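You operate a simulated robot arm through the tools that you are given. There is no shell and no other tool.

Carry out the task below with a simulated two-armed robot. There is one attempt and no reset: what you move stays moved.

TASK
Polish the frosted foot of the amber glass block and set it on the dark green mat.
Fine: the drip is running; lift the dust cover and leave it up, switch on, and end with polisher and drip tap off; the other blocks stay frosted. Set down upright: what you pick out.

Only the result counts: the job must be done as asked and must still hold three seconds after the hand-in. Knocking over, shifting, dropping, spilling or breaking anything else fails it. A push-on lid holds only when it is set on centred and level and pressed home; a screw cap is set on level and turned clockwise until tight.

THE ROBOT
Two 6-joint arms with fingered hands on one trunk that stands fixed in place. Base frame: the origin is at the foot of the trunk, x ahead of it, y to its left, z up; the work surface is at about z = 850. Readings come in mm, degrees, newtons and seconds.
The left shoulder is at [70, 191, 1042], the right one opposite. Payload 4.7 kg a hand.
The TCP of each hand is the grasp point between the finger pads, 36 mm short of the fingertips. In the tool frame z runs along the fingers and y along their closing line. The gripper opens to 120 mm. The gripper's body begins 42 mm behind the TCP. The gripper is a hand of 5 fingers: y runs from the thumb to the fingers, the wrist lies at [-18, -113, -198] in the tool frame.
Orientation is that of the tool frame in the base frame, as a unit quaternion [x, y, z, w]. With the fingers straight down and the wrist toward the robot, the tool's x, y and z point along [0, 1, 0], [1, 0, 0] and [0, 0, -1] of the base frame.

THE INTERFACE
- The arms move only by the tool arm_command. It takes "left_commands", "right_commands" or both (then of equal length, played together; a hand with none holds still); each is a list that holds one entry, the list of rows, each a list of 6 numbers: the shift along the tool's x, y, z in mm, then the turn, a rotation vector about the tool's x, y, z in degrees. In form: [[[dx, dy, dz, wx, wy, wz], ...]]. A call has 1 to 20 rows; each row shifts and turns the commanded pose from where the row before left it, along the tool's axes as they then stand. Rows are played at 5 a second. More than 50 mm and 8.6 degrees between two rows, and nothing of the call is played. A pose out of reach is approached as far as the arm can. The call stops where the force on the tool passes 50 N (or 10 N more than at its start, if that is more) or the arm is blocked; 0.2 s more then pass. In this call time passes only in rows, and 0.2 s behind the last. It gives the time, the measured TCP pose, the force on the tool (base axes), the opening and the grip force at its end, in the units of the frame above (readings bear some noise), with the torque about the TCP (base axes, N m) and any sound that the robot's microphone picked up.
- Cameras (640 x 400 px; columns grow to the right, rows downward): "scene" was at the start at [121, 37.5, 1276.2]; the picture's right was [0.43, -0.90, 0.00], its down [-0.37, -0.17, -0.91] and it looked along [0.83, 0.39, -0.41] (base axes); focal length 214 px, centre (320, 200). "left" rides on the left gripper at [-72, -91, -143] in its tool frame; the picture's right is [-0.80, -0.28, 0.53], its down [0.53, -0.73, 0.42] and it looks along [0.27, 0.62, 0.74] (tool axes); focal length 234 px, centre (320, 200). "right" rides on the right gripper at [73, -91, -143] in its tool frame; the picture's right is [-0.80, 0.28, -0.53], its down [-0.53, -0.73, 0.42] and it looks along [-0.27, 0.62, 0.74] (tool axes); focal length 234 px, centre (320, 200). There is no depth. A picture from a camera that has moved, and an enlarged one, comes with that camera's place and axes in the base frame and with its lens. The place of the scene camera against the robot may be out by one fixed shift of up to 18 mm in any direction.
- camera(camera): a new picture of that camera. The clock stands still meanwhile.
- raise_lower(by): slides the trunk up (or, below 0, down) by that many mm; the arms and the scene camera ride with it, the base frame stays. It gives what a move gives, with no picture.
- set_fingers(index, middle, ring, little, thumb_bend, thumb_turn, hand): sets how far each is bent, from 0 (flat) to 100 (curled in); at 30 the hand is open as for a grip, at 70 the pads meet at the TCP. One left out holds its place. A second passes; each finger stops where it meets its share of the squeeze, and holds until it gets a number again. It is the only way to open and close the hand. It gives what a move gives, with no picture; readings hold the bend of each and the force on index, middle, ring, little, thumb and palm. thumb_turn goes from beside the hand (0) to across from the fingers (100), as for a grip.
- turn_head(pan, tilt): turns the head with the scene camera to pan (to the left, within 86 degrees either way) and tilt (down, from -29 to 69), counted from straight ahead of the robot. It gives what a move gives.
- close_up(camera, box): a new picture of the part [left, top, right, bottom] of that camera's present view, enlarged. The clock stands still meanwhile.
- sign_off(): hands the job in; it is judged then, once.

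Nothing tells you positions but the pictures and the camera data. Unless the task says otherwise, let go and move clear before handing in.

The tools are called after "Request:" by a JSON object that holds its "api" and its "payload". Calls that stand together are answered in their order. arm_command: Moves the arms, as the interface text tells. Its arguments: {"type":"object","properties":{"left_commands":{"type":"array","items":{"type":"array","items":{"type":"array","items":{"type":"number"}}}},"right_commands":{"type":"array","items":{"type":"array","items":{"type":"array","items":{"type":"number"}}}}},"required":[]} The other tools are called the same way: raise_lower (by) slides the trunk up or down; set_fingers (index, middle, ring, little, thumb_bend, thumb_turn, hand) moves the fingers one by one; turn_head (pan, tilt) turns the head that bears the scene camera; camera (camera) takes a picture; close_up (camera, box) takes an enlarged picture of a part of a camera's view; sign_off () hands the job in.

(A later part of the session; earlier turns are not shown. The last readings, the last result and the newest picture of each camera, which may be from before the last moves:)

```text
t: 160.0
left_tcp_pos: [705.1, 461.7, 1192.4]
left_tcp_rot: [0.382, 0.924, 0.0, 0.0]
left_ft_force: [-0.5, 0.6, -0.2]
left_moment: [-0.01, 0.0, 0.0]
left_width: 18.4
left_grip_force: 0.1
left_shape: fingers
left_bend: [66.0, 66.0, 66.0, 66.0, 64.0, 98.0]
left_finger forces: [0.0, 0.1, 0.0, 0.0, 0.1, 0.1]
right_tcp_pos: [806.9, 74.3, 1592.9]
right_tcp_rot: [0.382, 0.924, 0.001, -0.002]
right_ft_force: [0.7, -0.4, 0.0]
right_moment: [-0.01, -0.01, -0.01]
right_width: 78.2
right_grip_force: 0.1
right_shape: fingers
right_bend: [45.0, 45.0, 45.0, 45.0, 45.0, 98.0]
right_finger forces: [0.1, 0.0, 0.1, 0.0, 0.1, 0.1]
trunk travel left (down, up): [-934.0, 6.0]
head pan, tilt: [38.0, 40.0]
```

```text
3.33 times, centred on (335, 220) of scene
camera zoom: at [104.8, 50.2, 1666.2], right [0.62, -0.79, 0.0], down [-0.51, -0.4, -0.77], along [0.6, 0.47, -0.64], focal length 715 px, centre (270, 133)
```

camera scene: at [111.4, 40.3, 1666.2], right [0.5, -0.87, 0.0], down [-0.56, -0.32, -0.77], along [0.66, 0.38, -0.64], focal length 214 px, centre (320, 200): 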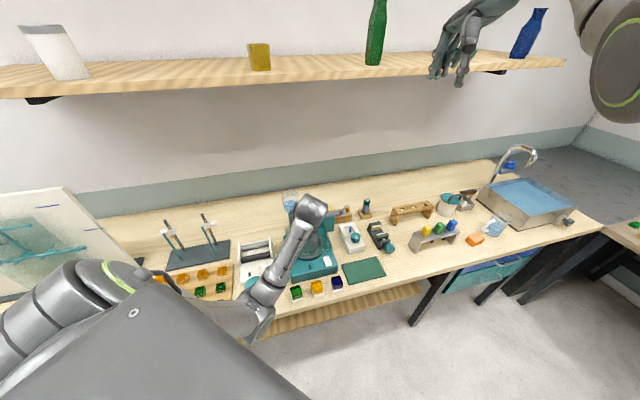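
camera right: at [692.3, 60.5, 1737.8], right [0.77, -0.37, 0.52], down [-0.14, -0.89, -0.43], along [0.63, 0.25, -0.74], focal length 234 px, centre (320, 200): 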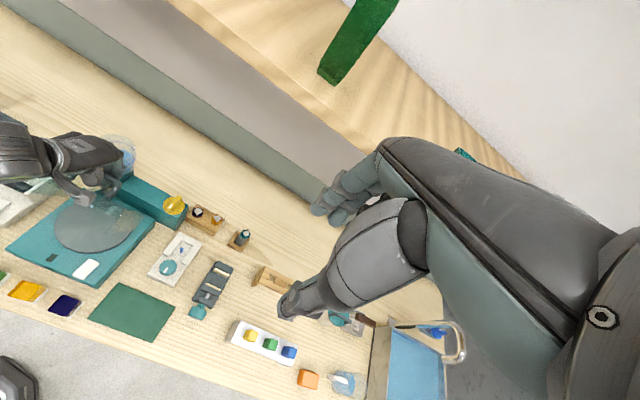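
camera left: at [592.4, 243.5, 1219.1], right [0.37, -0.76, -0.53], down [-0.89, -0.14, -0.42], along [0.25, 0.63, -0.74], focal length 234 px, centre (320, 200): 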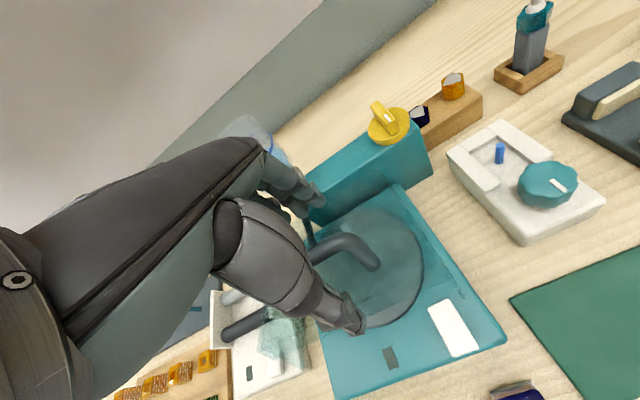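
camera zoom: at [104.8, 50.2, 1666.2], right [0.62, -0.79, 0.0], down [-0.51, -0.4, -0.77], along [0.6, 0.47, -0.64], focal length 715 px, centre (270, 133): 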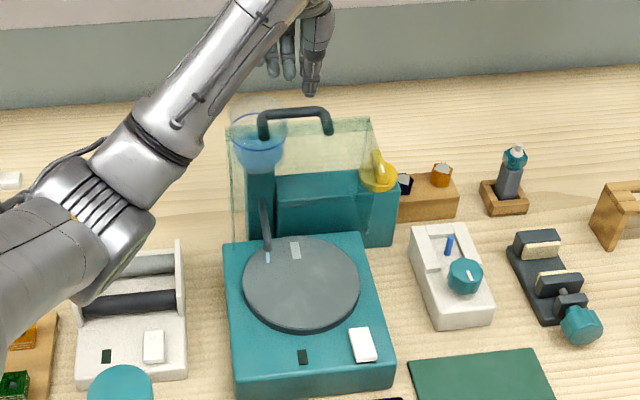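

The cover now stays up by itself at about 80°. I'll leave it sideways to the right, then come round in front toward the rocker switch.

Request:
{"api": "arm_command", "payload": {"left_commands": [[[-39.4, 0, 0, 0, 0, 0], [-39.4, 0, 0, 0, 0, 0], [-39.4, 0, 0, 0, 0, 0], [-39.4, 0, 0, 0, 0, 0], [0, -42, 0, 0, 0, 0], [0, -42, 0, 0, 0, 0], [0, 0, 44, 0, 0, 0], [0, 0, 44, 0, 0, 0], [0, 0, 44, 0, 0, 0], [0, -45, 0, 0, 0, 0], [0, -45, 0, 0, 0, 0], [0, -45, 0, 0, 0, 0]]]}}

Request:
{"api": "set_fingers", "payload": {"hand": "left", "index": 70, "middle": 70, "ring": 70, "little": 70, "thumb_bend": 70}}

Request:
{"api": "close_up", "payload": {"camera": "scene", "box": [270, 160, 400, 280]}}

Request:
{"api": "camera", "payload": {"camera": "left"}}

```text
t: 162.6
left_tcp_pos: [660.5, 193.5, 1061.2]
left_tcp_rot: [0.382, 0.924, 0.001, 0.0]
left_ft_force: [-0.6, 0.0, -0.8]
left_moment: [0.04, -0.03, -0.02]
left_width: 18.5
left_grip_force: 0.1
left_shape: fingers
left_bend: [66.0, 66.0, 66.0, 66.0, 64.0, 98.0]
left_finger forces: [0.0, 0.0, 0.0, 0.0, 0.1, 0.0]
right_tcp_pos: [804.9, 71.9, 1594.6]
right_tcp_rot: [0.382, 0.924, 0.002, -0.002]
right_ft_force: [0.6, 0.0, 0.0]
right_moment: [0.03, -0.03, -0.01]
right_width: 78.3
right_grip_force: 0.0
right_shape: fingers
right_bend: [45.0, 45.0, 45.0, 45.0, 45.0, 98.0]
right_finger forces: [0.1, 0.0, 0.1, 0.1, 0.0, 0.0]
trunk travel left (down, up): [-934.0, 6.0]
head pan, tilt: [38.0, 40.0]
```

```text
t: 163.6
left_tcp_pos: [662.9, 195.6, 1059.2]
left_tcp_rot: [0.382, 0.924, 0.0, -0.001]
left_ft_force: [-0.3, -0.5, -0.3]
left_moment: [-0.01, -0.01, -0.01]
left_width: 4.7
left_grip_force: 0.1
left_shape: fingers
left_bend: [70.0, 70.0, 70.0, 70.0, 70.0, 98.0]
left_finger forces: [0.0, 0.0, 0.0, 0.0, 0.1, 0.0]
right_tcp_pos: [808.4, 74.2, 1592.1]
right_tcp_rot: [0.382, 0.924, 0.001, -0.001]
right_ft_force: [-0.4, -1.2, -0.4]
right_moment: [-0.04, -0.02, 0.02]
right_width: 77.9
right_grip_force: 0.0
right_shape: fingers
right_bend: [45.0, 45.0, 45.0, 45.0, 45.0, 98.0]
right_finger forces: [0.0, 0.1, 0.0, 0.0, 0.0, 0.0]
trunk travel left (down, up): [-934.0, 6.0]
head pan, tilt: [38.0, 40.0]
```

```text
3.33 times, centred on (335, 220) of scene
camera zoom: at [105.3, 50.4, 1666.1], right [0.62, -0.79, 0.0], down [-0.51, -0.4, -0.77], along [0.6, 0.47, -0.64], focal length 715 px, centre (270, 133)
```

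zoom: 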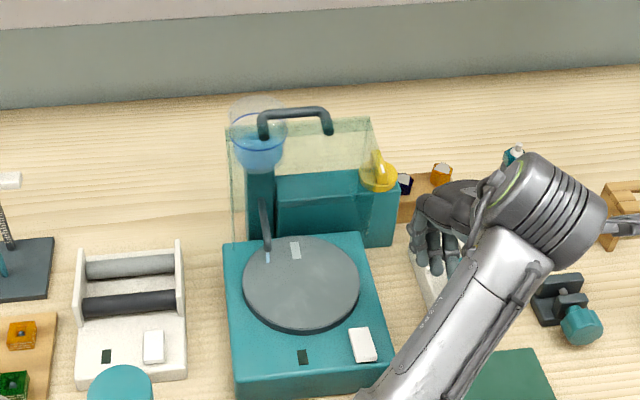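

```text
taken
camera left: at [651.2, 78.3, 1203.4], right [0.37, -0.76, -0.53], down [-0.89, -0.14, -0.42], along [0.25, 0.63, -0.74], focal length 234 px, centre (320, 200)
```

left: 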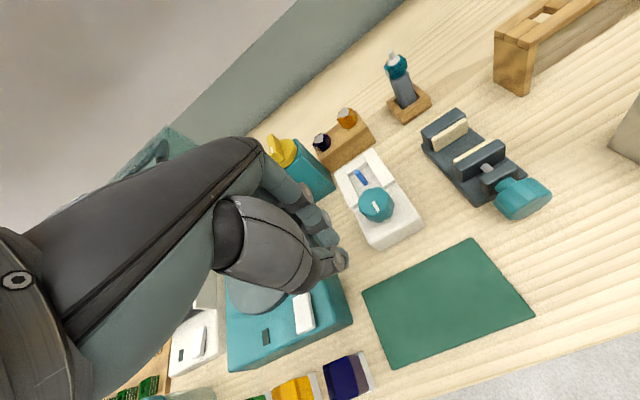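

The cover is up and stable with a clear view. Now I'll bring the closed fingertips over the near end of the rocker.

Request:
{"api": "arm_command", "payload": {"left_commands": [[[27, -3.5, 0, 0, 0, 0], [27, -3.5, 0, 0, 0, 0], [27, -3.5, 0, 0, 0, 0], [28, -3.5, 0, 0, 0, 0], [0, 0, 35, 0, 0, 0], [0, 0, 35, 0, 0, 0]]]}}

Request:
{"api": "close_up", "payload": {"camera": "left", "box": [220, 130, 500, 350]}}

Request:
{"api": "close_up", "payload": {"camera": "scene", "box": [290, 200, 380, 290]}}

```text
t: 165.0
left_tcp_pos: [575.6, 262.4, 990.2]
left_tcp_rot: [0.382, 0.924, 0.0, -0.001]
left_ft_force: [0.5, -0.4, -1.0]
left_moment: [0.0, -0.01, -0.03]
left_width: 4.2
left_grip_force: 0.0
left_shape: fingers
left_bend: [70.0, 70.0, 70.0, 70.0, 70.0, 98.0]
left_finger forces: [0.0, 0.1, 0.0, 0.0, 0.1, 0.1]
right_tcp_pos: [809.1, 73.6, 1594.2]
right_tcp_rot: [0.382, 0.924, 0.001, -0.002]
right_ft_force: [-0.1, -0.9, 0.2]
right_moment: [0.02, 0.0, -0.03]
right_width: 78.2
right_grip_force: 0.0
right_shape: fingers
right_bend: [45.0, 45.0, 45.0, 45.0, 45.0, 98.0]
right_finger forces: [0.0, 0.0, 0.1, 0.1, 0.0, 0.0]
trunk travel left (down, up): [-934.0, 6.0]
head pan, tilt: [38.0, 40.0]
```

```text
1.82 times, centred on (360, 240) of left
camera zoom: at [563.5, 145.6, 1134.0], right [0.37, -0.76, -0.53], down [-0.89, -0.14, -0.42], along [0.25, 0.63, -0.74], focal length 426 px, centre (247, 127)
```

zoom: 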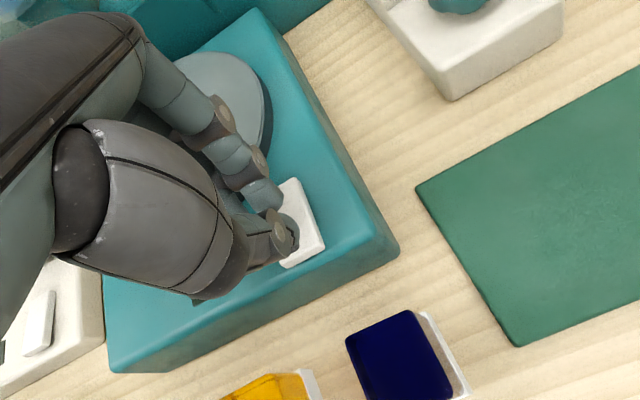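

```text
4.44 times, centred on (335, 245) of scene
camera zoom: at [105.2, 50.0, 1666.2], right [0.62, -0.79, 0.0], down [-0.51, -0.4, -0.77], along [0.6, 0.47, -0.64], focal length 953 px, centre (253, 0)
```

zoom: 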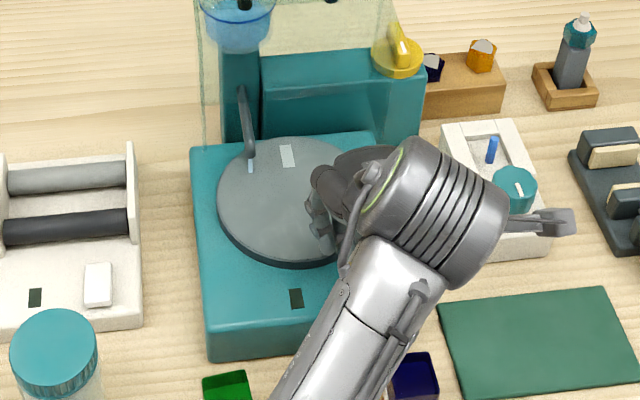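

The fingertips are over the rocker's near half. I'll press down gently in small steps.

Request:
{"api": "arm_command", "payload": {"left_commands": [[[0, 0, 8, 0, 0, 0], [0, 0, 8, 0, 0, 0], [0, 0, 4, 0, 0, 0], [0, 0, 4, 0, 0, 0]]]}}

Request:
{"api": "arm_command", "payload": {"left_commands": [[[0, 0, 3, 0, 0, 0], [0, 0, 3, 0, 0, 0]]]}}

Request:
{"api": "close_up", "payload": {"camera": "scene", "box": [290, 200, 380, 290]}}

```text
t: 166.0
left_tcp_pos: [575.5, 261.3, 966.2]
left_tcp_rot: [0.382, 0.924, 0.0, -0.001]
left_ft_force: [-0.9, 0.5, 0.6]
left_moment: [-0.02, 0.02, 0.0]
left_width: 4.6
left_grip_force: 0.0
left_shape: fingers
left_bend: [70.0, 70.0, 70.0, 70.0, 70.0, 98.0]
left_finger forces: [0.0, 0.0, 0.0, 0.1, 0.0, 0.0]
right_tcp_pos: [806.6, 73.1, 1594.0]
right_tcp_rot: [0.382, 0.924, 0.002, -0.002]
right_ft_force: [0.3, 0.3, 0.3]
right_moment: [-0.02, -0.01, 0.01]
right_width: 78.3
right_grip_force: 0.1
right_shape: fingers
right_bend: [45.0, 45.0, 45.0, 45.0, 45.0, 98.0]
right_finger forces: [0.0, 0.1, 0.1, 0.1, 0.0, 0.0]
trunk travel left (down, up): [-934.0, 6.0]
head pan, tilt: [38.0, 40.0]
```

```text
t: 166.6
left_tcp_pos: [574.0, 262.0, 960.4]
left_tcp_rot: [0.382, 0.924, 0.0, -0.001]
left_ft_force: [0.1, -0.3, -0.3]
left_moment: [0.02, 0.02, -0.02]
left_width: 4.4
left_grip_force: 0.0
left_shape: fingers
left_bend: [70.0, 70.0, 70.0, 70.0, 70.0, 98.0]
left_finger forces: [0.1, 0.1, 0.1, 0.1, 0.1, 0.0]
right_tcp_pos: [807.3, 74.1, 1593.8]
right_tcp_rot: [0.382, 0.924, 0.002, -0.001]
right_ft_force: [0.3, -0.6, 0.8]
right_moment: [0.01, -0.06, 0.0]
right_width: 78.4
right_grip_force: 0.1
right_shape: fingers
right_bend: [45.0, 45.0, 45.0, 45.0, 45.0, 98.0]
right_finger forces: [0.0, 0.1, 0.0, 0.0, 0.0, 0.1]
trunk travel left (down, up): [-934.0, 6.0]
head pan, tilt: [38.0, 40.0]
```

```text
4.44 times, centred on (335, 245) of scene
camera zoom: at [104.7, 50.1, 1666.2], right [0.62, -0.79, 0.0], down [-0.51, -0.4, -0.77], along [0.6, 0.47, -0.64], focal length 953 px, centre (253, 0)
```

zoom: 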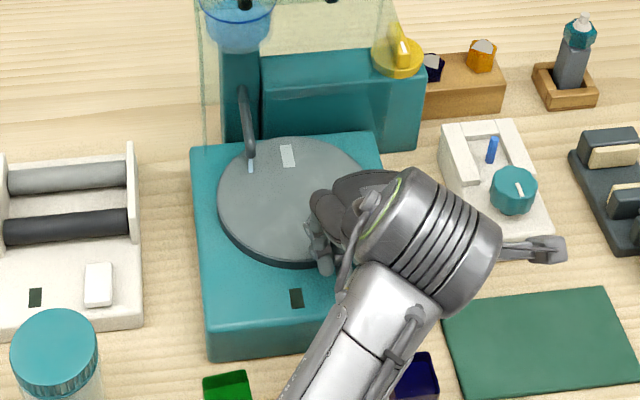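

No contact yet at tip height about 924. I'll continue in small steps.

Request:
{"api": "arm_command", "payload": {"left_commands": [[[0, 0, 2.5, 0, 0, 0], [0, 0, 2.5, 0, 0, 0]]]}}

Request:
{"api": "arm_command", "payload": {"left_commands": [[[0, 0, 2, 0, 0, 0], [0, 0, 2, 0, 0, 0]]]}}

Request:
{"api": "close_up", "payload": {"camera": "left", "box": [220, 130, 500, 350]}}

```text
t: 167.2
left_tcp_pos: [575.0, 262.0, 956.2]
left_tcp_rot: [0.383, 0.924, 0.002, 0.0]
left_ft_force: [0.0, 0.7, 5.4]
left_moment: [0.01, -0.12, 0.04]
left_width: 2.9
left_grip_force: 2.5
left_shape: fingers
left_bend: [70.0, 70.0, 70.0, 70.0, 70.0, 98.0]
left_finger forces: [5.3, 0.2, 0.0, 0.0, 0.0, 0.1]
right_tcp_pos: [806.9, 73.9, 1594.2]
right_tcp_rot: [0.382, 0.924, 0.003, 0.0]
right_ft_force: [-0.3, 0.2, 0.4]
right_moment: [-0.03, 0.0, 0.0]
right_width: 78.2
right_grip_force: 0.0
right_shape: fingers
right_bend: [45.0, 45.0, 45.0, 45.0, 45.0, 98.0]
right_finger forces: [0.0, 0.0, 0.0, 0.0, 0.1, 0.0]
trunk travel left (down, up): [-934.0, 6.0]
head pan, tilt: [38.0, 40.0]
```

```text
t: 167.8
left_tcp_pos: [574.6, 262.2, 955.1]
left_tcp_rot: [0.382, 0.924, 0.004, 0.004]
left_ft_force: [4.5, 3.5, 27.5]
left_moment: [0.12, -0.41, 0.06]
left_width: 1.8
left_grip_force: 13.8
left_shape: fingers
left_bend: [71.0, 70.0, 70.0, 70.0, 70.0, 98.0]
left_finger forces: [23.8, 3.1, 0.0, 0.1, 0.1, 0.1]
right_tcp_pos: [804.8, 74.3, 1594.9]
right_tcp_rot: [0.382, 0.924, 0.002, -0.001]
right_ft_force: [-0.2, 0.3, -0.3]
right_moment: [-0.01, 0.01, 0.01]
right_width: 78.1
right_grip_force: 0.0
right_shape: fingers
right_bend: [45.0, 45.0, 45.0, 45.0, 45.0, 98.0]
right_finger forces: [0.0, 0.1, 0.0, 0.1, 0.0, 0.1]
trunk travel left (down, up): [-934.0, 6.0]
head pan, tilt: [38.0, 40.0]
```

```text
1.82 times, centred on (360, 240) of left
camera zoom: at [561.9, 144.5, 1098.9], right [0.38, -0.76, -0.53], down [-0.89, -0.14, -0.43], along [0.26, 0.63, -0.73], focal length 426 px, centre (247, 127)
```

zoom: 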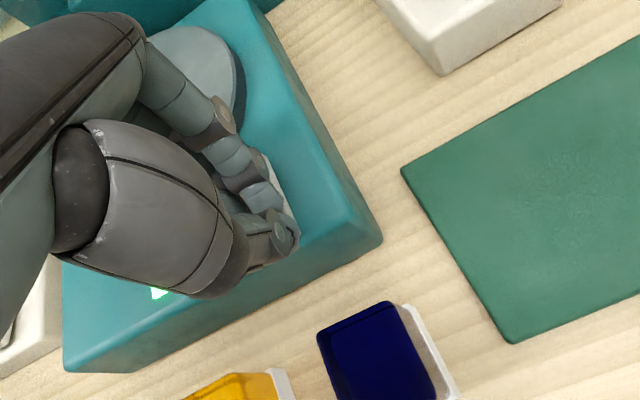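

The indicator lamp has lit up green, so the switch is on. I'll lift off and confirm.

Request:
{"api": "arm_command", "payload": {"left_commands": [[[0, 0, -10, 0, 0, 0], [0, 0, -30, 0, 0, 0], [0, 0, -30, 0, 0, 0], [-35, 0, 0, 0, 0, 0], [-35, 0, 0, 0, 0, 0]]]}}

Request:
{"api": "close_up", "payload": {"camera": "scene", "box": [270, 180, 390, 290]}}

Request:
{"api": "camera", "payload": {"camera": "left"}}

```text
t: 169.0
left_tcp_pos: [624.8, 234.4, 1017.2]
left_tcp_rot: [0.376, 0.926, 0.014, -0.008]
left_ft_force: [0.2, 0.2, -0.2]
left_moment: [-0.01, 0.02, 0.0]
left_width: 3.8
left_grip_force: 0.1
left_shape: fingers
left_bend: [70.0, 70.0, 70.0, 70.0, 70.0, 98.0]
left_finger forces: [0.0, 0.0, 0.1, 0.0, 0.1, 0.0]
right_tcp_pos: [809.9, 73.1, 1591.8]
right_tcp_rot: [0.381, 0.925, 0.001, -0.001]
right_ft_force: [0.0, 0.2, -0.2]
right_moment: [0.0, 0.05, -0.01]
right_width: 78.2
right_grip_force: 0.1
right_shape: fingers
right_bend: [45.0, 45.0, 45.0, 45.0, 45.0, 98.0]
right_finger forces: [0.1, 0.1, 0.0, 0.0, 0.0, 0.0]
trunk travel left (down, up): [-934.0, 6.0]
head pan, tilt: [38.0, 40.0]
```

```text
3.64 times, centred on (330, 235) of scene
camera zoom: at [106.6, 50.1, 1666.0], right [0.62, -0.79, 0.0], down [-0.51, -0.4, -0.77], along [0.6, 0.47, -0.64], focal length 780 px, centre (284, 73)
```

zoom: 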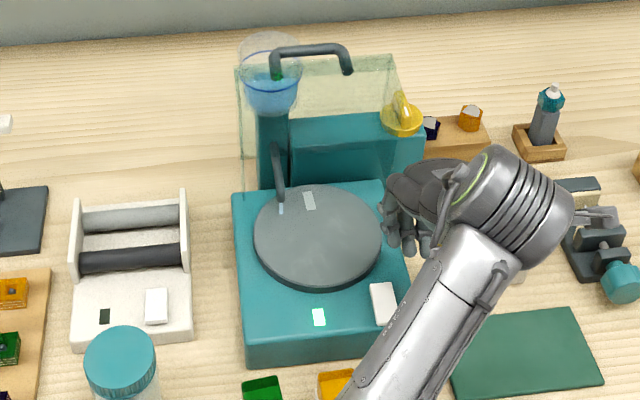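

```text
taken
camera left: at [615.3, 112.5, 1157.7], right [0.38, -0.74, -0.55], down [-0.89, -0.14, -0.43], along [0.24, 0.65, -0.72], focal length 234 px, centre (320, 200)
```

left: 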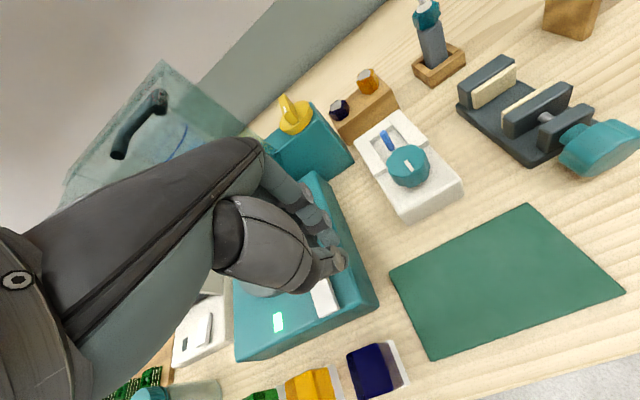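

The lamp is lit: the polisher runs. Next the amber block: I'll square the hand, open it to about 66 mm, and move to above the block, staying low enough for the arm.

Request:
{"api": "set_fingers", "payload": {"hand": "left", "index": 49, "middle": 49, "ring": 49, "little": 49, "thumb_bend": 49}}

Request:
{"api": "arm_command", "payload": {"left_commands": [[[0, 0, 16, 1.1, -1.47, 0.8], [0, 0, 16, 0, 0, 0], [20, -14, 0, 0, 0, 0], [20, -14, 0, 0, 0, 0], [20, -14, 0, 0, 0, 0]]]}}

Request:
{"api": "camera", "payload": {"camera": "left"}}

```text
t: 170.0
left_tcp_pos: [625.5, 232.2, 1021.5]
left_tcp_rot: [0.376, 0.926, 0.016, -0.005]
left_ft_force: [0.2, 0.2, 0.1]
left_moment: [-0.02, -0.02, -0.02]
left_width: 65.5
left_grip_force: 0.1
left_shape: fingers
left_bend: [49.0, 49.0, 49.0, 49.0, 49.0, 98.0]
left_finger forces: [0.0, 0.0, 0.0, 0.0, 0.0, 0.0]
right_tcp_pos: [806.8, 74.4, 1594.2]
right_tcp_rot: [0.382, 0.924, 0.001, -0.001]
right_ft_force: [0.3, -0.1, 0.0]
right_moment: [0.0, -0.01, 0.01]
right_width: 78.1
right_grip_force: 0.1
right_shape: fingers
right_bend: [45.0, 45.0, 45.0, 45.0, 45.0, 98.0]
right_finger forces: [0.0, 0.1, 0.0, 0.0, 0.1, 0.0]
trunk travel left (down, up): [-934.0, 6.0]
head pan, tilt: [38.0, 40.0]
```

```text
t: 171.4
left_tcp_pos: [559.6, 270.1, 993.7]
left_tcp_rot: [0.384, 0.923, 0.029, -0.001]
left_ft_force: [-0.7, 0.4, -1.0]
left_moment: [0.01, 0.02, 0.01]
left_width: 65.7
left_grip_force: 0.1
left_shape: fingers
left_bend: [49.0, 49.0, 49.0, 49.0, 49.0, 98.0]
left_finger forces: [0.0, 0.1, 0.1, 0.1, 0.1, 0.0]
right_tcp_pos: [809.0, 72.1, 1594.6]
right_tcp_rot: [0.382, 0.924, 0.001, -0.002]
right_ft_force: [-0.4, -0.3, 0.0]
right_moment: [-0.02, 0.03, -0.01]
right_width: 78.1
right_grip_force: 0.0
right_shape: fingers
right_bend: [45.0, 45.0, 45.0, 45.0, 45.0, 98.0]
right_finger forces: [0.0, 0.1, 0.1, 0.1, 0.0, 0.0]
trunk travel left (down, up): [-934.0, 6.0]
head pan, tilt: [38.0, 40.0]
stopped in row 5 (left hand): the arm was blocked; the commanded pose is now the measured one
```

```text
taken
camera left: at [544.3, 145.2, 1131.0], right [0.38, -0.74, -0.56], down [-0.89, -0.11, -0.45], along [0.27, 0.67, -0.7], focal length 234 px, centre (320, 200)
```

left: 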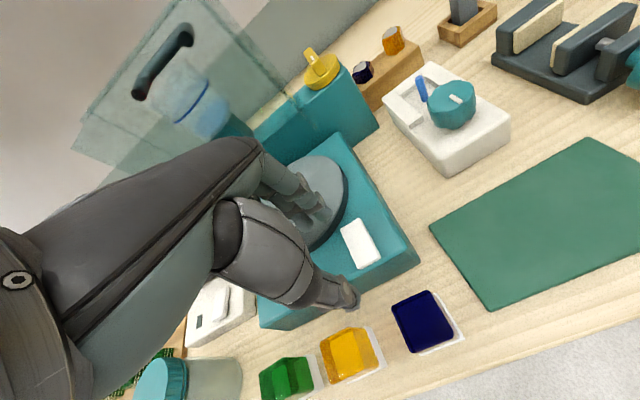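

The arm itself was blocked by something. I'll look at the left elbow and forearm to see what it touched.

Request:
{"api": "turn_head", "payload": {"pan": 60, "tilt": 60}}

Request:
{"api": "camera", "payload": {"camera": "scene"}}

Request:
{"api": "turn_head", "payload": {"pan": 30, "tilt": 65}}

Request:
{"api": "camera", "payload": {"camera": "scene"}}

```text
t: 172.2
left_tcp_pos: [559.5, 269.2, 993.8]
left_tcp_rot: [0.385, 0.923, 0.029, -0.001]
left_ft_force: [0.3, -0.1, -0.4]
left_moment: [-0.01, 0.01, -0.04]
left_width: 66.0
left_grip_force: 0.1
left_shape: fingers
left_bend: [49.0, 49.0, 49.0, 49.0, 49.0, 98.0]
left_finger forces: [0.1, 0.1, 0.0, 0.0, 0.0, 0.0]
right_tcp_pos: [807.5, 74.2, 1594.8]
right_tcp_rot: [0.382, 0.924, 0.002, -0.001]
right_ft_force: [0.9, 0.1, 0.4]
right_moment: [0.0, -0.01, 0.01]
right_width: 78.0
right_grip_force: 0.1
right_shape: fingers
right_bend: [45.0, 45.0, 45.0, 45.0, 45.0, 98.0]
right_finger forces: [0.0, 0.0, 0.0, 0.0, 0.1, 0.1]
trunk travel left (down, up): [-934.0, 6.0]
head pan, tilt: [60.0, 60.0]
```

```text
taken
camera scene: at [71.1, 55.5, 1639.5], right [0.87, -0.5, 0.0], down [-0.43, -0.75, -0.5], along [0.25, 0.43, -0.87], focal length 214 px, centre (320, 200)
```

scene: 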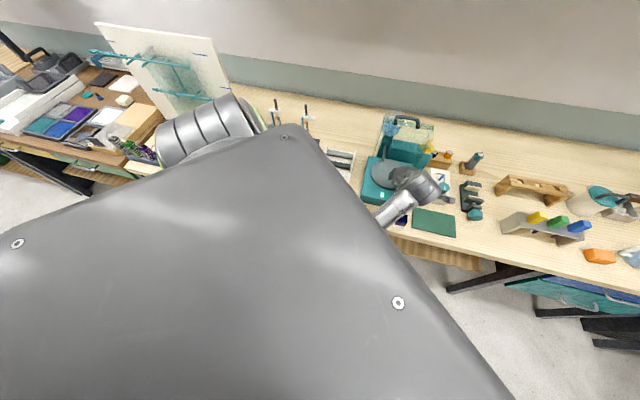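

```text
t: 173.2
left_tcp_pos: [558.4, 269.0, 994.5]
left_tcp_rot: [0.384, 0.923, 0.029, -0.001]
left_ft_force: [-1.1, 0.3, -0.3]
left_moment: [-0.04, -0.02, 0.01]
left_width: 65.9
left_grip_force: 0.0
left_shape: fingers
left_bend: [49.0, 49.0, 49.0, 49.0, 49.0, 98.0]
left_finger forces: [0.1, 0.0, 0.0, 0.0, 0.0, 0.0]
right_tcp_pos: [807.3, 74.2, 1593.9]
right_tcp_rot: [0.382, 0.924, 0.001, 0.0]
right_ft_force: [-0.3, 0.6, 0.8]
right_moment: [0.01, 0.0, -0.01]
right_width: 78.3
right_grip_force: 0.1
right_shape: fingers
right_bend: [45.0, 45.0, 45.0, 45.0, 45.0, 98.0]
right_finger forces: [0.0, 0.0, 0.0, 0.0, 0.0, 0.1]
trunk travel left (down, up): [-934.0, 6.0]
head pan, tilt: [30.0, 65.0]
```

```text
taken
camera scene: at [90.3, 28.2, 1633.9], right [0.5, -0.87, 0.0], down [-0.78, -0.45, -0.42], along [0.37, 0.21, -0.91], focal length 214 px, centre (320, 200)
```

scene: 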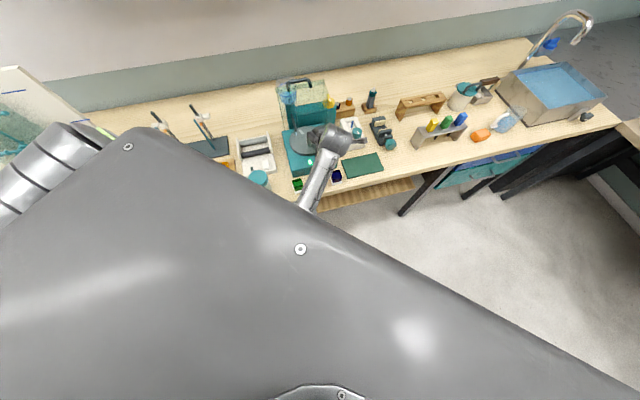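

The chest cover hides the elbow. I'll try squaring the hand here, to see if the arm is still obstructed at this place.

Request:
{"api": "arm_command", "payload": {"left_commands": [[[0, 10, 0, 1.5, -0.7, 0], [0, 10, 0, 1.5, -0.7, 0]]]}}

Request:
{"api": "turn_head", "payload": {"pan": 0, "tilt": 69}}

Request:
{"api": "camera", "payload": {"camera": "scene"}}

```text
t: 173.8
left_tcp_pos: [572.8, 282.2, 994.0]
left_tcp_rot: [0.385, 0.923, -0.002, 0.001]
left_ft_force: [0.2, -0.2, -1.2]
left_moment: [-0.01, 0.01, -0.03]
left_width: 65.8
left_grip_force: 0.1
left_shape: fingers
left_bend: [49.0, 49.0, 49.0, 49.0, 49.0, 98.0]
left_finger forces: [0.0, 0.1, 0.0, 0.0, 0.0, 0.0]
right_tcp_pos: [809.2, 74.3, 1593.7]
right_tcp_rot: [0.382, 0.924, 0.002, -0.001]
right_ft_force: [-1.1, -0.5, -0.9]
right_moment: [-0.01, 0.0, 0.03]
right_width: 78.2
right_grip_force: 0.0
right_shape: fingers
right_bend: [45.0, 45.0, 45.0, 45.0, 45.0, 98.0]
right_finger forces: [0.1, 0.0, 0.0, 0.0, 0.0, 0.1]
trunk travel left (down, up): [-934.0, 6.0]
head pan, tilt: [30.0, 65.0]
```

```text
t: 174.7
left_tcp_pos: [573.8, 282.4, 995.8]
left_tcp_rot: [0.385, 0.923, -0.002, 0.001]
left_ft_force: [0.0, -0.2, 0.1]
left_moment: [0.0, 0.01, 0.02]
left_width: 65.8
left_grip_force: 0.1
left_shape: fingers
left_bend: [49.0, 49.0, 49.0, 49.0, 49.0, 98.0]
left_finger forces: [0.0, 0.0, 0.0, 0.0, 0.1, 0.0]
right_tcp_pos: [808.1, 73.3, 1593.4]
right_tcp_rot: [0.382, 0.924, 0.002, -0.001]
right_ft_force: [0.5, 0.7, -0.2]
right_moment: [-0.01, -0.04, -0.02]
right_width: 78.2
right_grip_force: 0.1
right_shape: fingers
right_bend: [45.0, 45.0, 45.0, 45.0, 45.0, 98.0]
right_finger forces: [0.1, 0.0, 0.1, 0.1, 0.0, 0.1]
trunk travel left (down, up): [-934.0, 6.0]
head pan, tilt: [0.0, 68.8]
```

```text
taken
camera scene: at [93.4, -2.5, 1630.1], right [0.0, -1.0, 0.0], down [-0.93, 0.0, -0.36], along [0.36, 0.0, -0.93], focal length 214 px, centre (320, 200)
```

scene: 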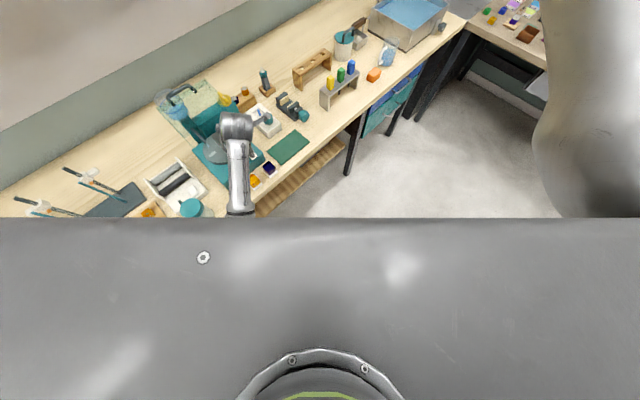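

The hand squares up fine here; the arm is only obstructed when its wrist goes far inward to the right. So for the block I'll turn the hand to −45°, which keeps the wrist on the left and lets the jaws close along the bench, between the neighbouring blocks.

Request:
{"api": "arm_command", "payload": {"left_commands": [[[0, 0, -3, 0, 0, 7.5], [0, 0, -3, 0, 0, 7.5], [0, 0, -3, 0, 0, 7.5], [0, 0, -3, 0, 0, 7.5], [0, 0, -3, 0, 0, 7.5], [0, 0, -3, 0, 0, 7.5]]]}}

Request:
{"api": "arm_command", "payload": {"left_commands": [[[0, 0, 0, 0, 0, 7.5], [0, 0, 0, 0, 0, 7.5], [0, 0, 0, 0, 0, 7.5], [0, 0, 0, 0, 0, 7.5], [0, 0, 0, 0, 0, 7.5], [0, 0, 0, 0, 0, 7.5]]]}}

Request:
{"api": "turn_head", "payload": {"pan": 35, "tilt": 45}}

Request:
{"api": "camera", "payload": {"camera": "scene"}}

Request:
{"api": "camera", "payload": {"camera": "left"}}

```text
t: 176.1
left_tcp_pos: [573.7, 282.0, 1013.9]
left_tcp_rot: [0.71, 0.704, -0.001, 0.001]
left_ft_force: [-0.4, -0.5, 0.1]
left_moment: [-0.04, 0.01, -0.01]
left_width: 65.7
left_grip_force: 0.0
left_shape: fingers
left_bend: [49.0, 49.0, 49.0, 49.0, 49.0, 98.0]
left_finger forces: [0.0, 0.0, 0.0, 0.0, 0.1, 0.0]
right_tcp_pos: [808.3, 74.4, 1593.5]
right_tcp_rot: [0.382, 0.924, 0.002, -0.001]
right_ft_force: [0.5, 0.1, 0.3]
right_moment: [-0.01, -0.04, -0.01]
right_width: 78.2
right_grip_force: 0.1
right_shape: fingers
right_bend: [45.0, 45.0, 45.0, 45.0, 45.0, 98.0]
right_finger forces: [0.0, 0.1, 0.0, 0.0, 0.0, 0.0]
trunk travel left (down, up): [-934.0, 6.0]
head pan, tilt: [0.0, 68.8]
```

```text
t: 177.5
left_tcp_pos: [574.0, 281.7, 1012.5]
left_tcp_rot: [0.925, 0.38, -0.001, 0.001]
left_ft_force: [-0.5, -0.8, -0.1]
left_moment: [0.0, 0.01, -0.01]
left_width: 66.0
left_grip_force: 0.0
left_shape: fingers
left_bend: [49.0, 49.0, 49.0, 49.0, 49.0, 98.0]
left_finger forces: [0.1, 0.0, 0.0, 0.0, 0.0, 0.1]
right_tcp_pos: [808.6, 73.9, 1592.3]
right_tcp_rot: [0.381, 0.924, 0.002, -0.002]
right_ft_force: [-0.6, -0.4, 0.5]
right_moment: [-0.02, 0.01, 0.0]
right_width: 78.4
right_grip_force: 0.1
right_shape: fingers
right_bend: [45.0, 45.0, 45.0, 45.0, 45.0, 98.0]
right_finger forces: [0.0, 0.0, 0.1, 0.0, 0.0, 0.0]
trunk travel left (down, up): [-934.0, 6.0]
head pan, tilt: [0.0, 68.8]
```

```text
t: 178.5
left_tcp_pos: [572.9, 282.5, 1012.6]
left_tcp_rot: [0.925, 0.381, 0.0, 0.001]
left_ft_force: [-1.0, -0.4, -0.6]
left_moment: [0.01, 0.07, 0.04]
left_width: 65.7
left_grip_force: 0.1
left_shape: fingers
left_bend: [49.0, 49.0, 49.0, 49.0, 49.0, 98.0]
left_finger forces: [0.0, 0.0, 0.0, 0.0, 0.1, 0.0]
right_tcp_pos: [808.3, 74.3, 1594.2]
right_tcp_rot: [0.382, 0.924, 0.002, -0.001]
right_ft_force: [-0.6, -0.2, -0.6]
right_moment: [0.0, 0.01, 0.03]
right_width: 78.1
right_grip_force: 0.1
right_shape: fingers
right_bend: [45.0, 45.0, 45.0, 45.0, 45.0, 98.0]
right_finger forces: [0.0, 0.2, 0.0, 0.0, 0.0, 0.0]
trunk travel left (down, up): [-934.0, 6.0]
head pan, tilt: [35.0, 45.0]
```

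```text
taken
camera scene: at [104.3, 44.4, 1658.9], right [0.57, -0.82, 0.0], down [-0.58, -0.41, -0.71], along [0.58, 0.4, -0.71], focal length 214 px, centre (320, 200)
```

scene: 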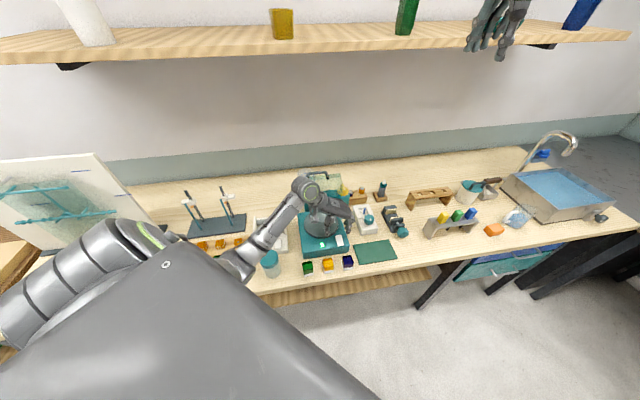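

```text
taken
camera left: at [458.8, 295.3, 1156.8], right [-0.77, -0.37, -0.52], down [-0.14, 0.89, -0.43], along [0.63, -0.25, -0.74], focal length 234 px, centre (320, 200)
```

left: 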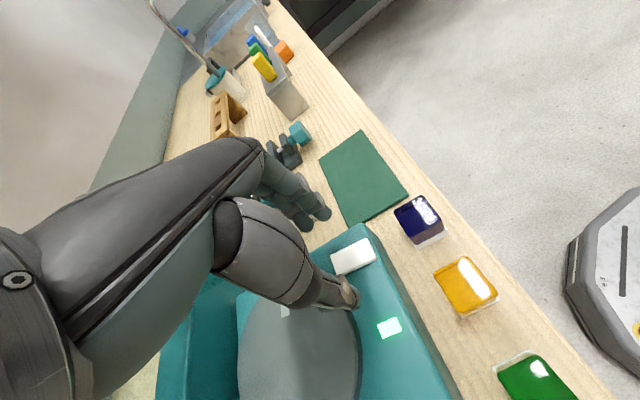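

The hand is at −45° with its own camera now viewing the blocks. I'll zoom in to fix the amber block's position accurately.

Request:
{"api": "close_up", "payload": {"camera": "left", "box": [380, 180, 580, 380]}}

Request:
{"api": "close_up", "payload": {"camera": "left", "box": [420, 240, 520, 340]}}

```text
2.00 times, centred on (480, 280) of left
camera zoom: at [458.8, 295.3, 1156.8], right [-0.77, -0.37, -0.52], down [-0.14, 0.89, -0.43], along [0.63, -0.25, -0.74], focal length 468 px, centre (0, 40)
```

zoom: 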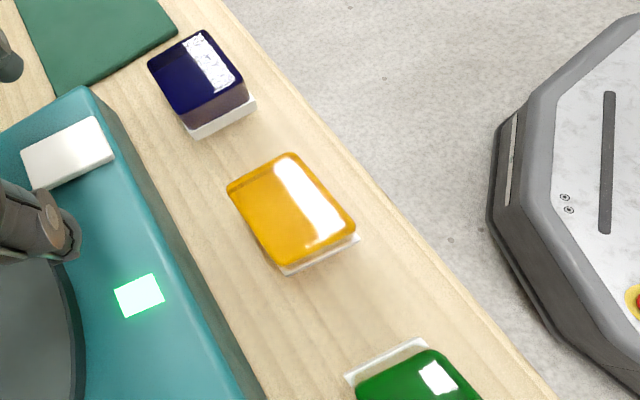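

```text
4.00 times, centred on (470, 290) of left
camera zoom: at [458.8, 295.3, 1156.8], right [-0.77, -0.37, -0.52], down [-0.14, 0.89, -0.43], along [0.63, -0.25, -0.74], focal length 937 px, centre (-280, -160)
```

zoom: 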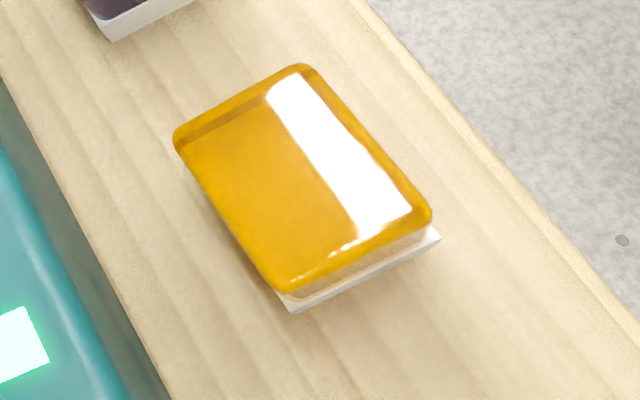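

The amber block is centred at u 155, v 525 in bench axes (base 481, 262), about 45 mm tall, turned about 3°. I'll move to just above it, descending gradually.

Request:
{"api": "arm_command", "payload": {"left_commands": [[[-16, -10, 9, 0, 0, -1.2], [-16, -10, 9, 0, 0, -1.2], [-16, -10, 9, 0, 0, 0], [-16, -10, 9, 0, 0, 0], [-15, -10, 9, 0, 0, 0]]]}}

Request:
{"api": "camera", "payload": {"camera": "left"}}

Request:
{"api": "close_up", "payload": {"camera": "scene", "box": [270, 200, 390, 290]}}

```text
t: 179.7
left_tcp_pos: [482.8, 259.4, 967.0]
left_tcp_rot: [0.917, 0.4, 0.001, 0.0]
left_ft_force: [-0.2, -0.6, 0.4]
left_moment: [-0.02, 0.0, 0.03]
left_width: 65.9
left_grip_force: 0.1
left_shape: fingers
left_bend: [49.0, 49.0, 49.0, 49.0, 49.0, 98.0]
left_finger forces: [0.0, 0.0, 0.0, 0.0, 0.0, 0.0]
right_tcp_pos: [806.0, 73.9, 1594.0]
right_tcp_rot: [0.381, 0.925, 0.002, -0.001]
right_ft_force: [-0.5, 0.2, 0.1]
right_moment: [0.0, -0.01, 0.0]
right_width: 78.1
right_grip_force: 0.0
right_shape: fingers
right_bend: [45.0, 45.0, 45.0, 45.0, 45.0, 98.0]
right_finger forces: [0.0, 0.0, 0.0, 0.0, 0.0, 0.0]
trunk travel left (down, up): [-934.0, 6.0]
head pan, tilt: [35.0, 45.0]
```

```text
taken
camera left: at [366.7, 268.1, 1111.5], right [-0.75, -0.4, -0.53], down [-0.17, 0.89, -0.43], along [0.64, -0.23, -0.74], focal length 234 px, centre (320, 200)
```

left: 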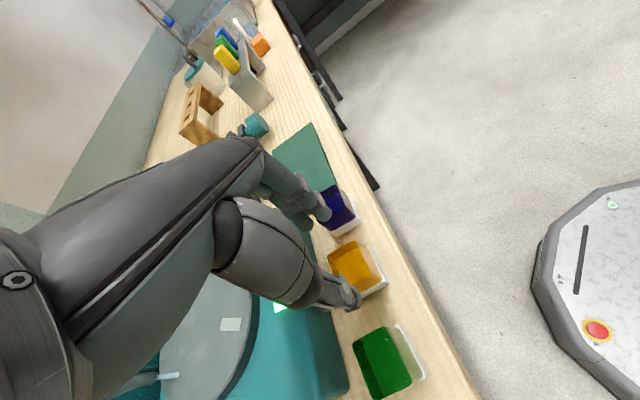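

```text
4.44 times, centred on (330, 245) of scene
camera zoom: at [103.0, 44.2, 1659.1], right [0.57, -0.82, 0.0], down [-0.58, -0.41, -0.71], along [0.58, 0.41, -0.71], focal length 953 px, centre (276, 0)
```

zoom: 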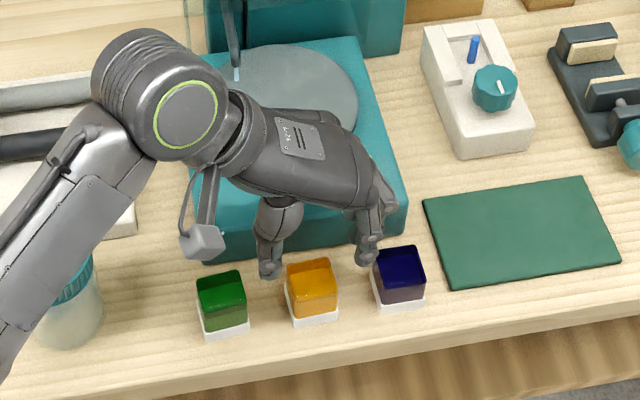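

Well aligned: thumb and fingers straddle the amber block. I'll narrow slightly, centre, and descend in steps.

Request:
{"api": "set_fingers", "payload": {"hand": "left", "index": 52, "middle": 52, "ring": 52, "little": 52, "thumb_bend": 52}}

Request:
{"api": "arm_command", "payload": {"left_commands": [[[0.5, -2.7, 15, 0, 0, 0], [0, 0, 15, 0, 0, 0]]]}}

Request:
{"api": "close_up", "payload": {"camera": "left", "box": [260, 160, 440, 340]}}

Request:
{"api": "close_up", "payload": {"camera": "scene", "box": [300, 230, 370, 290]}}

```text
t: 180.7
left_tcp_pos: [483.0, 260.8, 966.9]
left_tcp_rot: [0.917, 0.4, 0.0, 0.0]
left_ft_force: [0.2, -0.9, 0.5]
left_moment: [0.0, 0.0, 0.01]
left_width: 57.8
left_grip_force: 0.0
left_shape: fingers
left_bend: [52.0, 52.0, 52.0, 52.0, 52.0, 98.0]
left_finger forces: [0.0, 0.0, 0.1, 0.0, 0.1, 0.1]
right_tcp_pos: [808.0, 73.9, 1594.1]
right_tcp_rot: [0.382, 0.924, 0.001, -0.001]
right_ft_force: [0.0, 0.0, 0.9]
right_moment: [0.03, 0.03, -0.02]
right_width: 78.1
right_grip_force: 0.1
right_shape: fingers
right_bend: [45.0, 45.0, 45.0, 45.0, 45.0, 98.0]
right_finger forces: [0.1, 0.0, 0.0, 0.1, 0.0, 0.1]
trunk travel left (down, up): [-934.0, 6.0]
head pan, tilt: [35.0, 45.0]
```

```text
t: 181.3
left_tcp_pos: [482.4, 261.9, 937.7]
left_tcp_rot: [0.917, 0.399, 0.0, 0.001]
left_ft_force: [0.4, 0.7, -0.6]
left_moment: [-0.01, -0.01, 0.0]
left_width: 57.5
left_grip_force: 0.1
left_shape: fingers
left_bend: [52.0, 52.0, 52.0, 52.0, 52.0, 98.0]
left_finger forces: [0.1, 0.0, 0.0, 0.0, 0.0, 0.1]
right_tcp_pos: [808.6, 74.4, 1594.1]
right_tcp_rot: [0.382, 0.924, 0.002, -0.001]
right_ft_force: [0.4, 0.3, 0.3]
right_moment: [0.0, -0.04, 0.0]
right_width: 78.0
right_grip_force: 0.0
right_shape: fingers
right_bend: [45.0, 45.0, 45.0, 45.0, 45.0, 98.0]
right_finger forces: [0.0, 0.0, 0.0, 0.0, 0.1, 0.0]
trunk travel left (down, up): [-934.0, 6.0]
head pan, tilt: [35.0, 45.0]
```

```text
2.22 times, centred on (350, 250) of left
camera zoom: at [366.3, 270.3, 1081.6], right [-0.75, -0.4, -0.52], down [-0.17, 0.89, -0.43], along [0.64, -0.23, -0.74], focal length 520 px, centre (253, 89)
```

zoom: 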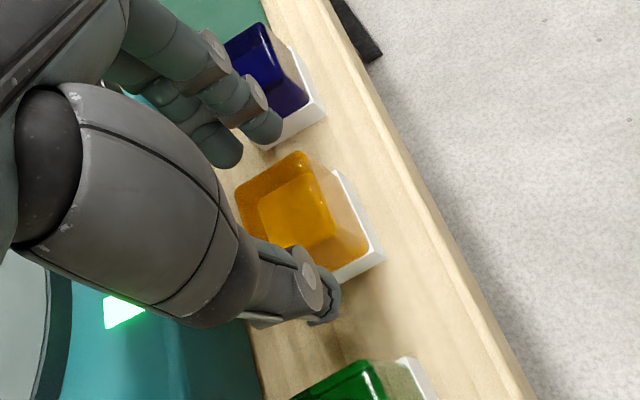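

```text
6.67 times, centred on (335, 260) of scene
camera zoom: at [104.5, 44.4, 1658.9], right [0.57, -0.82, 0.0], down [-0.58, -0.41, -0.71], along [0.58, 0.41, -0.71], focal length 1430 px, centre (220, -200)
```

zoom: 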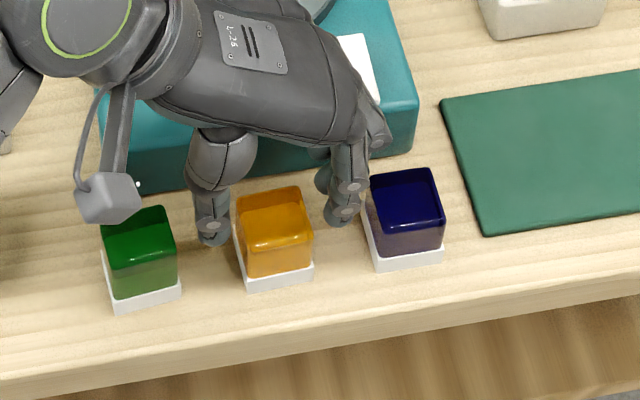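

The fit between amber and blue is tight on the finger side. I'll narrow to about 50 mm and then descend in small steps.

Request:
{"api": "set_fingers", "payload": {"hand": "left", "index": 54.5, "middle": 54.5, "ring": 54.5, "little": 54.5, "thumb_bend": 54.5}}

Request:
{"api": "arm_command", "payload": {"left_commands": [[[-1, -1.2, 6, 0, 0, 0], [0, 0, 6, 0, 0, 0]]]}}

Request:
{"api": "close_up", "payload": {"camera": "left", "box": [260, 160, 440, 340]}}

Request:
{"api": "close_up", "payload": {"camera": "scene", "box": [310, 240, 360, 285]}}

```text
t: 182.3
left_tcp_pos: [481.9, 262.5, 937.5]
left_tcp_rot: [0.917, 0.4, -0.001, 0.001]
left_ft_force: [-0.3, 0.0, -0.1]
left_moment: [0.01, 0.01, -0.01]
left_width: 51.6
left_grip_force: 0.0
left_shape: fingers
left_bend: [54.0, 54.0, 54.0, 54.0, 54.0, 98.0]
left_finger forces: [0.1, 0.1, 0.1, 0.0, 0.0, 0.1]
right_tcp_pos: [808.7, 73.7, 1593.8]
right_tcp_rot: [0.382, 0.924, 0.001, -0.002]
right_ft_force: [0.1, 0.1, -0.9]
right_moment: [0.01, 0.0, 0.0]
right_width: 78.4
right_grip_force: 0.0
right_shape: fingers
right_bend: [45.0, 45.0, 45.0, 45.0, 45.0, 98.0]
right_finger forces: [0.0, 0.1, 0.0, 0.0, 0.0, 0.1]
trunk travel left (down, up): [-934.0, 6.0]
head pan, tilt: [35.0, 45.0]
```

```text
t: 182.9
left_tcp_pos: [479.9, 260.6, 927.1]
left_tcp_rot: [0.917, 0.4, 0.002, 0.001]
left_ft_force: [0.9, 0.5, 10.0]
left_moment: [0.2, -0.53, 0.02]
left_width: 51.8
left_grip_force: 3.9
left_shape: fingers
left_bend: [54.0, 54.0, 54.0, 54.0, 54.0, 98.0]
left_finger forces: [0.1, 0.0, 0.1, 8.3, 0.1, 0.0]
right_tcp_pos: [806.8, 72.9, 1593.8]
right_tcp_rot: [0.381, 0.925, 0.002, -0.001]
right_ft_force: [-0.4, 0.0, 0.1]
right_moment: [0.01, -0.04, 0.01]
right_width: 78.1
right_grip_force: 0.0
right_shape: fingers
right_bend: [45.0, 45.0, 45.0, 45.0, 45.0, 98.0]
right_finger forces: [0.1, 0.0, 0.1, 0.1, 0.0, 0.0]
trunk travel left (down, up): [-934.0, 6.0]
head pan, tilt: [35.0, 45.0]
```

```text
2.22 times, centred on (350, 250) of left
camera zoom: at [364.1, 269.7, 1071.3], right [-0.75, -0.4, -0.53], down [-0.17, 0.89, -0.43], along [0.64, -0.23, -0.73], focal length 520 px, centre (253, 89)
```

zoom: 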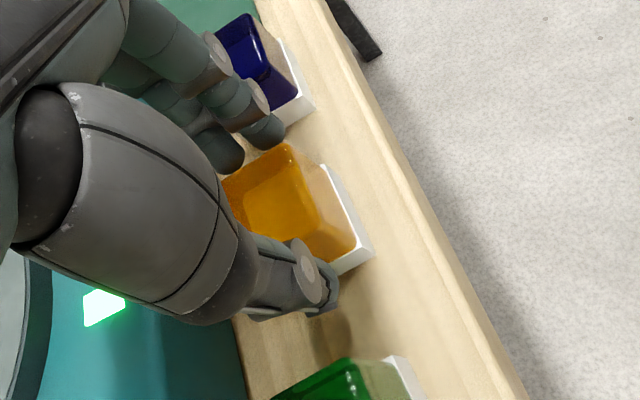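

```text
8.89 times, centred on (335, 262) of scene
camera zoom: at [102.7, 43.8, 1659.3], right [0.57, -0.82, 0.0], down [-0.58, -0.41, -0.71], along [0.58, 0.41, -0.71], focal length 1906 px, centre (187, -356)
```

zoom: 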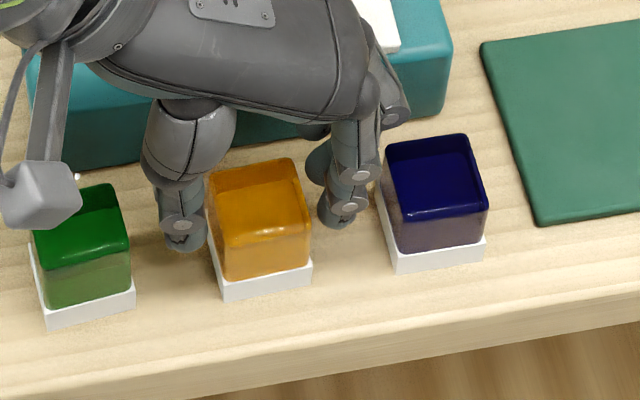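

The little finger is touching the polisher's front edge behind the block. I'll rise a bit, curl the ring and little fingers out of the way, and grip with index, middle and thumb.

Request:
{"api": "arm_command", "payload": {"left_commands": [[[0, 0, -10, 0, 0, 0], [0, 0, -10, 0, 0, 0]]]}}

Request:
{"api": "set_fingers", "payload": {"hand": "left", "ring": 100, "little": 100}}

Request:
{"api": "close_up", "payload": {"camera": "left", "box": [240, 140, 440, 340]}}

Request:
{"api": "close_up", "payload": {"camera": "scene", "box": [305, 230, 360, 285]}}

```text
t: 183.5
left_tcp_pos: [479.5, 261.1, 946.3]
left_tcp_rot: [0.917, 0.399, -0.001, 0.001]
left_ft_force: [-0.3, 0.4, -0.2]
left_moment: [0.01, -0.01, 0.02]
left_width: 51.5
left_grip_force: 0.0
left_shape: fingers
left_bend: [54.0, 54.0, 54.0, 54.0, 54.0, 98.0]
left_finger forces: [0.0, 0.1, 0.0, 0.0, 0.0, 0.0]
right_tcp_pos: [807.2, 72.8, 1594.3]
right_tcp_rot: [0.382, 0.924, 0.001, -0.001]
right_ft_force: [-0.7, -0.1, -0.1]
right_moment: [-0.01, -0.02, 0.0]
right_width: 78.0
right_grip_force: 0.1
right_shape: fingers
right_bend: [45.0, 45.0, 45.0, 45.0, 45.0, 98.0]
right_finger forces: [0.0, 0.0, 0.0, 0.0, 0.0, 0.1]
trunk travel left (down, up): [-934.0, 6.0]
head pan, tilt: [35.0, 45.0]
```

```text
t: 184.5
left_tcp_pos: [480.9, 260.6, 945.6]
left_tcp_rot: [0.917, 0.399, 0.0, 0.001]
left_ft_force: [0.2, 0.0, 0.5]
left_moment: [0.01, -0.02, 0.01]
left_width: 51.3
left_grip_force: 0.0
left_shape: fingers
left_bend: [54.0, 54.0, 100.0, 100.0, 54.0, 98.0]
left_finger forces: [0.0, 0.0, 0.0, 0.0, 0.0, 0.0]
right_tcp_pos: [809.1, 74.5, 1593.5]
right_tcp_rot: [0.382, 0.924, 0.001, -0.001]
right_ft_force: [0.3, 0.2, -0.9]
right_moment: [0.04, 0.0, -0.03]
right_width: 78.2
right_grip_force: 0.0
right_shape: fingers
right_bend: [45.0, 45.0, 45.0, 45.0, 45.0, 98.0]
right_finger forces: [0.1, 0.1, 0.0, 0.0, 0.1, 0.0]
trunk travel left (down, up): [-934.0, 6.0]
head pan, tilt: [35.0, 45.0]
```

```text
2.00 times, centred on (340, 240) of left
camera zoom: at [365.2, 269.9, 1089.7], right [-0.75, -0.4, -0.52], down [-0.17, 0.89, -0.43], along [0.64, -0.23, -0.74], focal length 468 px, centre (280, 120)
```

zoom: 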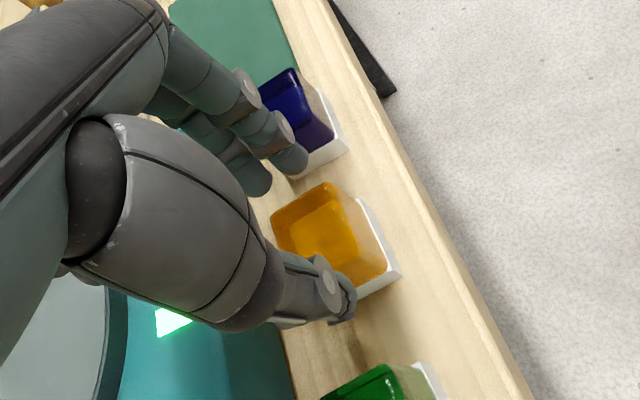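

```text
7.27 times, centred on (332, 258) of scene
camera zoom: at [104.6, 44.6, 1658.9], right [0.57, -0.82, 0.0], down [-0.58, -0.41, -0.71], along [0.58, 0.41, -0.71], focal length 1560 px, centre (229, -218)
```

zoom: 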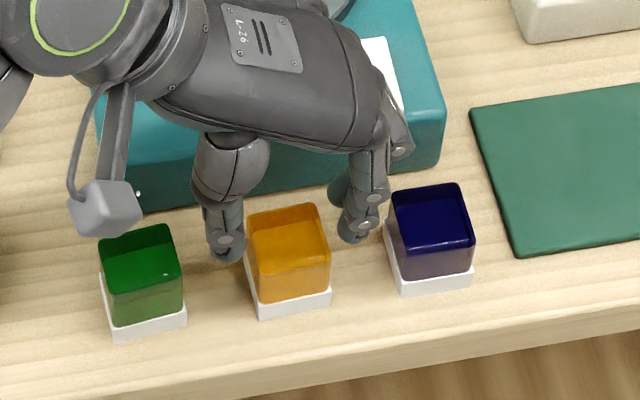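

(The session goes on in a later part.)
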